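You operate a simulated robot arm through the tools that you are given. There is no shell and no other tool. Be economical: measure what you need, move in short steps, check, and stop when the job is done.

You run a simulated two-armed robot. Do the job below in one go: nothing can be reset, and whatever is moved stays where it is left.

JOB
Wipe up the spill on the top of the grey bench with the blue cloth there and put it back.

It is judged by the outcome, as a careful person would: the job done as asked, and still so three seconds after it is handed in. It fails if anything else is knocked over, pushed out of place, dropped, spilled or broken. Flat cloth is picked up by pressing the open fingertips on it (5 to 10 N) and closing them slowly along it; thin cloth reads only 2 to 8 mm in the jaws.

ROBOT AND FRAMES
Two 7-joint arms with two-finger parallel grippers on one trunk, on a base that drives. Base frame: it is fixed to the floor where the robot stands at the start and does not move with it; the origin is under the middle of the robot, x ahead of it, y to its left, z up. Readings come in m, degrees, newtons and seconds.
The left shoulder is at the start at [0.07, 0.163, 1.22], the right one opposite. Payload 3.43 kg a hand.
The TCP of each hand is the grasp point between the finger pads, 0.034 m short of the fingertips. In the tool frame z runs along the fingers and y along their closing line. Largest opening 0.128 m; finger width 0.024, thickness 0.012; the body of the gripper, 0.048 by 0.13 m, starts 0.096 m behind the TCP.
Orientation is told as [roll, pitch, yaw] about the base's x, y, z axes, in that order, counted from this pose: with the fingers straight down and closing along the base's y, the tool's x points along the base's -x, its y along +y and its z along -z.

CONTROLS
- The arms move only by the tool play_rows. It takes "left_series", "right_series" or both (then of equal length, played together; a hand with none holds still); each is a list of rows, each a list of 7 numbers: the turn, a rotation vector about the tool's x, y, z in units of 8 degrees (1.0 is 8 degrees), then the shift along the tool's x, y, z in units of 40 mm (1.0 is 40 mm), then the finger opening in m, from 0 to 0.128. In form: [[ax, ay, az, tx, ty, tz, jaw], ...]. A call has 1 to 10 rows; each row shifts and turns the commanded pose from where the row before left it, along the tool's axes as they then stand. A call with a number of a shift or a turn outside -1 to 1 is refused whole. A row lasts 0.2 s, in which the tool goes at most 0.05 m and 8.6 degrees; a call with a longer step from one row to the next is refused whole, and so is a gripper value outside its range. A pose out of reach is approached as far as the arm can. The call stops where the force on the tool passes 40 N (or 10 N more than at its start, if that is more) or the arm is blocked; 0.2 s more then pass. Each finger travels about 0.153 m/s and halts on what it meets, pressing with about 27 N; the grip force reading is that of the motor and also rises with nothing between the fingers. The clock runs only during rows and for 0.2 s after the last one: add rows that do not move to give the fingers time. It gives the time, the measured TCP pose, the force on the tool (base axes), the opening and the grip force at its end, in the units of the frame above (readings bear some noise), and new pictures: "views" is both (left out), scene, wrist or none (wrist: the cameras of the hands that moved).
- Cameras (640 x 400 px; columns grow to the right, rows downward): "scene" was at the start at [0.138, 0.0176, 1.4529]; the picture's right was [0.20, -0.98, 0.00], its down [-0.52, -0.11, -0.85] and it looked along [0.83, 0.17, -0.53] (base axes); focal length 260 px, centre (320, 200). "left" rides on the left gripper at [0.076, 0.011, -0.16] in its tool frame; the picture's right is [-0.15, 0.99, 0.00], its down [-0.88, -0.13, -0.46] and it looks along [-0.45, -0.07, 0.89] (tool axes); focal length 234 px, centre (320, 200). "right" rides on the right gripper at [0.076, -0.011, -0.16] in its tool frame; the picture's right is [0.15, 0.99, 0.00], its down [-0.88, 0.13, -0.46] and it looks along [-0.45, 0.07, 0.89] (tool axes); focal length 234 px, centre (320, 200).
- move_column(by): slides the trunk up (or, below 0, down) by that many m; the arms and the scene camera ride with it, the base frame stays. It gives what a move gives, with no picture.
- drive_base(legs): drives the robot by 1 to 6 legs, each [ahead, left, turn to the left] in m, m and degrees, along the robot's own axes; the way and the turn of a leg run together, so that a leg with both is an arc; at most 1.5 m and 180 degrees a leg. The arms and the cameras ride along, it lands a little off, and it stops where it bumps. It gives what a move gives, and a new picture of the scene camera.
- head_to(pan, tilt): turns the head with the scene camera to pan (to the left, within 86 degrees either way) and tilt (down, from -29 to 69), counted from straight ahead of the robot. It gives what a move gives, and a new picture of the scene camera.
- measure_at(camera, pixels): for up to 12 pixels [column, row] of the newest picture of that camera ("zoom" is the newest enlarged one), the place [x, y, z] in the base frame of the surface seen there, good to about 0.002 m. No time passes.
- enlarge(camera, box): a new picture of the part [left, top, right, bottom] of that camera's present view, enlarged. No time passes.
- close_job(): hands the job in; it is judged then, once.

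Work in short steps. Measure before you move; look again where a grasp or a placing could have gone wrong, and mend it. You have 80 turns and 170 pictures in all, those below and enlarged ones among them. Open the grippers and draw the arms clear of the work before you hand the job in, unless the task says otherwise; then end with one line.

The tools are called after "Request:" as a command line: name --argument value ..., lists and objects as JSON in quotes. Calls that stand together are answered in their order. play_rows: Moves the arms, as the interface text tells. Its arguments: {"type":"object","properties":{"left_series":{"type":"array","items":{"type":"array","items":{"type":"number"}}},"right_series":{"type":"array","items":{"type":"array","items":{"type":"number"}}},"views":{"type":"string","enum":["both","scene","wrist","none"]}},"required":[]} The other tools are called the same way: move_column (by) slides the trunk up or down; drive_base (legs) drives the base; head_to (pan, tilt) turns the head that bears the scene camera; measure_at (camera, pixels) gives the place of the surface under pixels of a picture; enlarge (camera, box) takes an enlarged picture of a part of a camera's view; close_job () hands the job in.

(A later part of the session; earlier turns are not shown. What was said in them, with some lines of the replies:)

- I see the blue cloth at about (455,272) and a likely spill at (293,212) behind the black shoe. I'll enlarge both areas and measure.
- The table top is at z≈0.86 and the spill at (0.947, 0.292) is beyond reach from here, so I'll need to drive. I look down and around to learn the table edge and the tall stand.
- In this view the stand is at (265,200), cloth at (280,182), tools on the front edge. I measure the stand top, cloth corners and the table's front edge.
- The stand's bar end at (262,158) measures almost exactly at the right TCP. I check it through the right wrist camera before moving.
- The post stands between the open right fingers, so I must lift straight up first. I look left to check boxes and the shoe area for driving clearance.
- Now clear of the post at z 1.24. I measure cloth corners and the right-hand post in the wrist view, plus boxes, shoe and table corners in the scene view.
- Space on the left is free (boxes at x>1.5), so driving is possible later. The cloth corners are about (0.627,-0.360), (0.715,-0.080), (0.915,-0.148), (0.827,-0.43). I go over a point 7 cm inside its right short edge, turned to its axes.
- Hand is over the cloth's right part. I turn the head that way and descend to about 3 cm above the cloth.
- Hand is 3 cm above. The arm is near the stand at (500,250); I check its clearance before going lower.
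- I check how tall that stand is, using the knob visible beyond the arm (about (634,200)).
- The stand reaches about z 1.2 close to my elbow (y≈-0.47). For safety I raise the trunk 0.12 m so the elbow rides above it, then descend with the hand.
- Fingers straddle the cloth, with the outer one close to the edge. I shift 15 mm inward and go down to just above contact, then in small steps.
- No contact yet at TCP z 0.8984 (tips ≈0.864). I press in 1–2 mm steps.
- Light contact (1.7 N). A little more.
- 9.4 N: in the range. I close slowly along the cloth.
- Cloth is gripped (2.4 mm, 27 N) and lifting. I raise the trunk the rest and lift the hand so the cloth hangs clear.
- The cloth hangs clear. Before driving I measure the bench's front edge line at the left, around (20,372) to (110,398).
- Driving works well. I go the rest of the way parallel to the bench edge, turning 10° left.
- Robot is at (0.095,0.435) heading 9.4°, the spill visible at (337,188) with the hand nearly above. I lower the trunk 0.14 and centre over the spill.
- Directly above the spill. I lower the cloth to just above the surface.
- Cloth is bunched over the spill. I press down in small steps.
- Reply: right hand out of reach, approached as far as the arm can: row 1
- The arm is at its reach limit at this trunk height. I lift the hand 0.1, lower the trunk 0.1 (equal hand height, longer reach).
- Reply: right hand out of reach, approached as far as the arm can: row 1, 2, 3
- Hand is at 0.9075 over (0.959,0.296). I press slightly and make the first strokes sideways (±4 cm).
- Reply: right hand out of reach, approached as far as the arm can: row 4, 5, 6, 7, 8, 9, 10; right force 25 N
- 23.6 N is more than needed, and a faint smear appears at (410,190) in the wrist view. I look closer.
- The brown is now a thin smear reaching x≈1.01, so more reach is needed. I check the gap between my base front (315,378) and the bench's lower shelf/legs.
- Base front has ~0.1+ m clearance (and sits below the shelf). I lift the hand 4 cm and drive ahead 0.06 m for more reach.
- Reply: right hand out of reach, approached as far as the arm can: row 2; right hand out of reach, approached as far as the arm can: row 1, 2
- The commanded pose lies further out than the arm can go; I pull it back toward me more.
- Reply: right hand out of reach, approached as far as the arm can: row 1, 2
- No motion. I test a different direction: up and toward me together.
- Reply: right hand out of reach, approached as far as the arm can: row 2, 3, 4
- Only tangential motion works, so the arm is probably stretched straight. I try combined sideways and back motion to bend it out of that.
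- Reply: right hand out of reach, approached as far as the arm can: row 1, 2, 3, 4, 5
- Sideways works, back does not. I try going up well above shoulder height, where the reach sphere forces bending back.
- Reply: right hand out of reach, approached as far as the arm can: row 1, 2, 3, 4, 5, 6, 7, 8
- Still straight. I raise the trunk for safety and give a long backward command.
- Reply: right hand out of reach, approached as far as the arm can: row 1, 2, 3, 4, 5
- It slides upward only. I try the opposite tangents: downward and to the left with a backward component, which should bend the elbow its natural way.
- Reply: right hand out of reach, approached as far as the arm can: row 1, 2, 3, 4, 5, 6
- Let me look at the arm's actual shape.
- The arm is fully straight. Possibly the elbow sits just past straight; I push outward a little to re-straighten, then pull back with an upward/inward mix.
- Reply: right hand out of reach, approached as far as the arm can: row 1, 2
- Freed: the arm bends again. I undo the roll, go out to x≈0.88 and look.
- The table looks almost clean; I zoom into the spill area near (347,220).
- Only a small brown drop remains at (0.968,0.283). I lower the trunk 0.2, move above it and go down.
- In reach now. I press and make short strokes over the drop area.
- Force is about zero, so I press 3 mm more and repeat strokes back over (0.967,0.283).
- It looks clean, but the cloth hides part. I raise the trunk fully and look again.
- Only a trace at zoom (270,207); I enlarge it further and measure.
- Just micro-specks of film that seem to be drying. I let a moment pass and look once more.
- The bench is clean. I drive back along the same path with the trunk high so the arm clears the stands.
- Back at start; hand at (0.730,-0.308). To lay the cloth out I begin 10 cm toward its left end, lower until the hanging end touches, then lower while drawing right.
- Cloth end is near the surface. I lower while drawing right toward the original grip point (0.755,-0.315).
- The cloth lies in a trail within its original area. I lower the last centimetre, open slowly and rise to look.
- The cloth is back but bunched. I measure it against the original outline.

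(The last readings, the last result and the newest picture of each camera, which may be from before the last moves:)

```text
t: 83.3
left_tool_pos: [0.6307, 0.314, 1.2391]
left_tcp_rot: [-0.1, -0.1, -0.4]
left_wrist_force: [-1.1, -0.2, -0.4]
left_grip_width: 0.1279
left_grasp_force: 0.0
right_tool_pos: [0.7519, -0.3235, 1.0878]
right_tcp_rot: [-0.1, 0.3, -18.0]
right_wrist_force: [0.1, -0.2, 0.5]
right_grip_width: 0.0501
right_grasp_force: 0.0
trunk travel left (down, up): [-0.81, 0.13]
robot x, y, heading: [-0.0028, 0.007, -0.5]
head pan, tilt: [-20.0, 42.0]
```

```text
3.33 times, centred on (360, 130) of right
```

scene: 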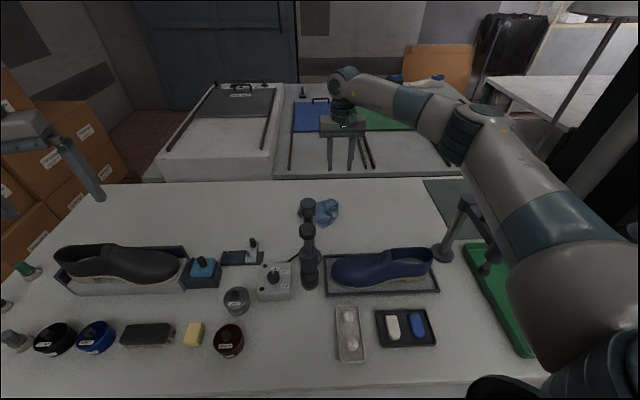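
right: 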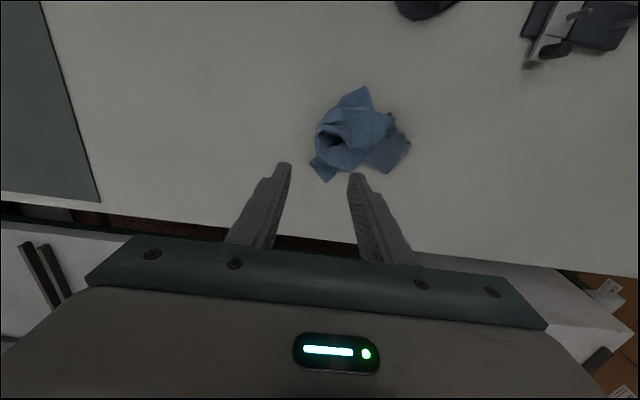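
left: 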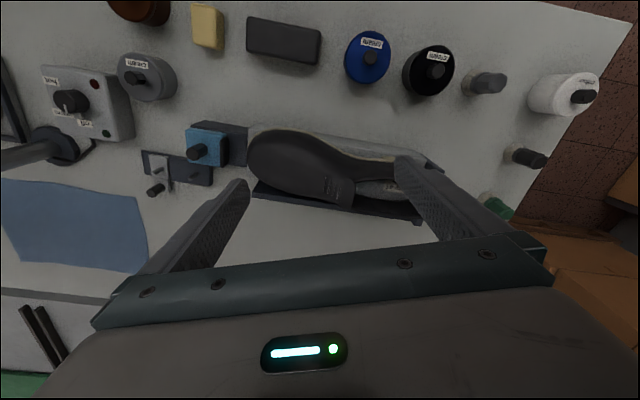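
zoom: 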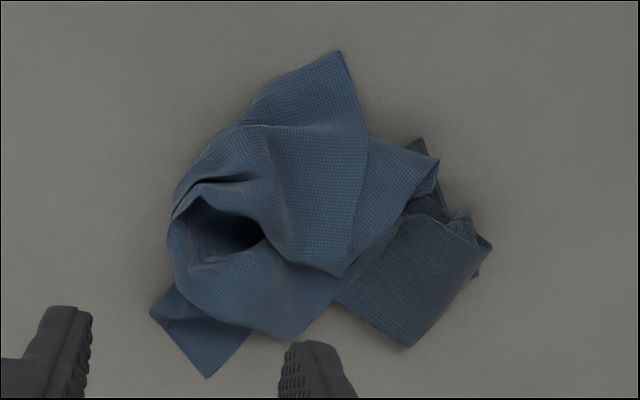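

The cloth is centred at about (0.765,-0.26), within 1 cm of its original centre, so it is back in place. I raise the right hand clear and check the whole bench and former spill spot.

Request:
play_rows --right_series '[[0, 0, 0, 0, 0, -0.9, 0.1], [0, 0, 0, 0, 0, -0.9, 0.1], [0, 0, 0, 0, 0, -0.9, 0.1], [0, 0, 0, 0, 0, -0.9, 0.1], [0, 0, 0, 0, 0, -0.5, 0.1], [0, 0, 0, 0, 0, 0, 0.1]]' --views "none"

Request:
head_to --pan 5 --tilt 45

Request:
enlarge --camera "scene" --box '[160, 120, 320, 220]'

```text
t: 84.7
left_tool_pos: [0.6318, 0.3139, 1.2384]
left_tcp_rot: [0.1, 0.0, -0.5]
left_wrist_force: [-1.2, 0.4, -0.2]
left_grip_width: 0.1279
left_grasp_force: 0.1
right_tool_pos: [0.7529, -0.3242, 1.2486]
right_tcp_rot: [-0.1, 0.4, -18.0]
right_wrist_force: [0.2, -0.7, -0.6]
right_grip_width: 0.0996
right_grasp_force: 0.0
trunk travel left (down, up): [-0.81, 0.13]
robot x, y, heading: [-0.003, 0.0068, -0.5]
head pan, tilt: [-20.0, 42.0]
```

```text
t: 85.6
left_tool_pos: [0.6315, 0.3133, 1.237]
left_tcp_rot: [-0.1, -0.1, -0.4]
left_wrist_force: [-0.7, 0.4, 0.5]
left_grip_width: 0.1279
left_grasp_force: 0.1
right_tool_pos: [0.7512, -0.3236, 1.2495]
right_tcp_rot: [0.0, 0.3, -18.0]
right_wrist_force: [1.1, -0.9, -0.3]
right_grip_width: 0.1
right_grasp_force: 0.0
trunk travel left (down, up): [-0.81, 0.13]
robot x, y, heading: [-0.0005, 0.0088, -0.6]
head pan, tilt: [5.0, 45.0]
```

scene: 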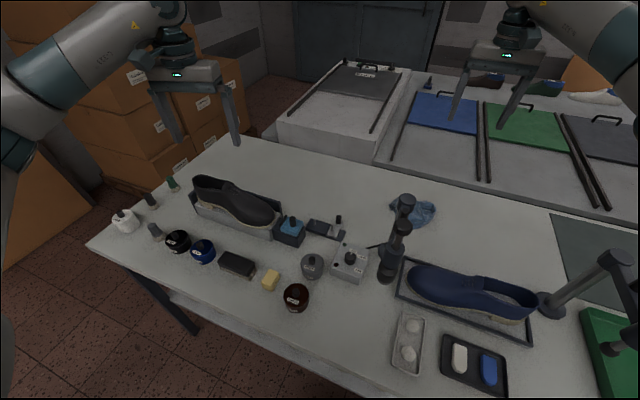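

```text
4.00 times, centred on (240, 170) of scene
```

zoom: 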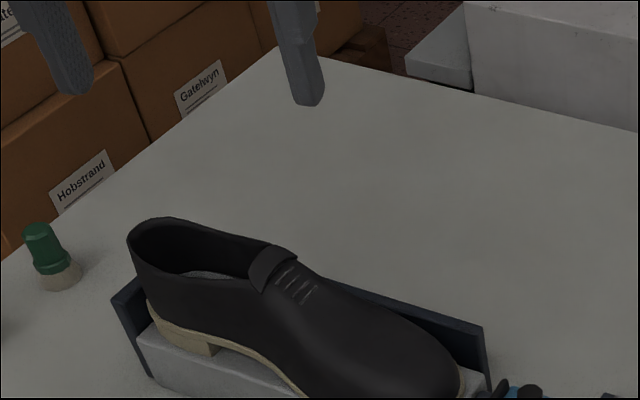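

The bench is clean, everything else stands where it was, the cloth is back in its place, and both hands are open and clear. I hand in.

Request:
close_job

```text
The job is handed in.
```

I wiped up the spill and put the blue cloth back within about 1 cm of where its centre was. It lies bunched rather than flat. The bench looked clean in the last close-up, and nothing else appeared to have moved.
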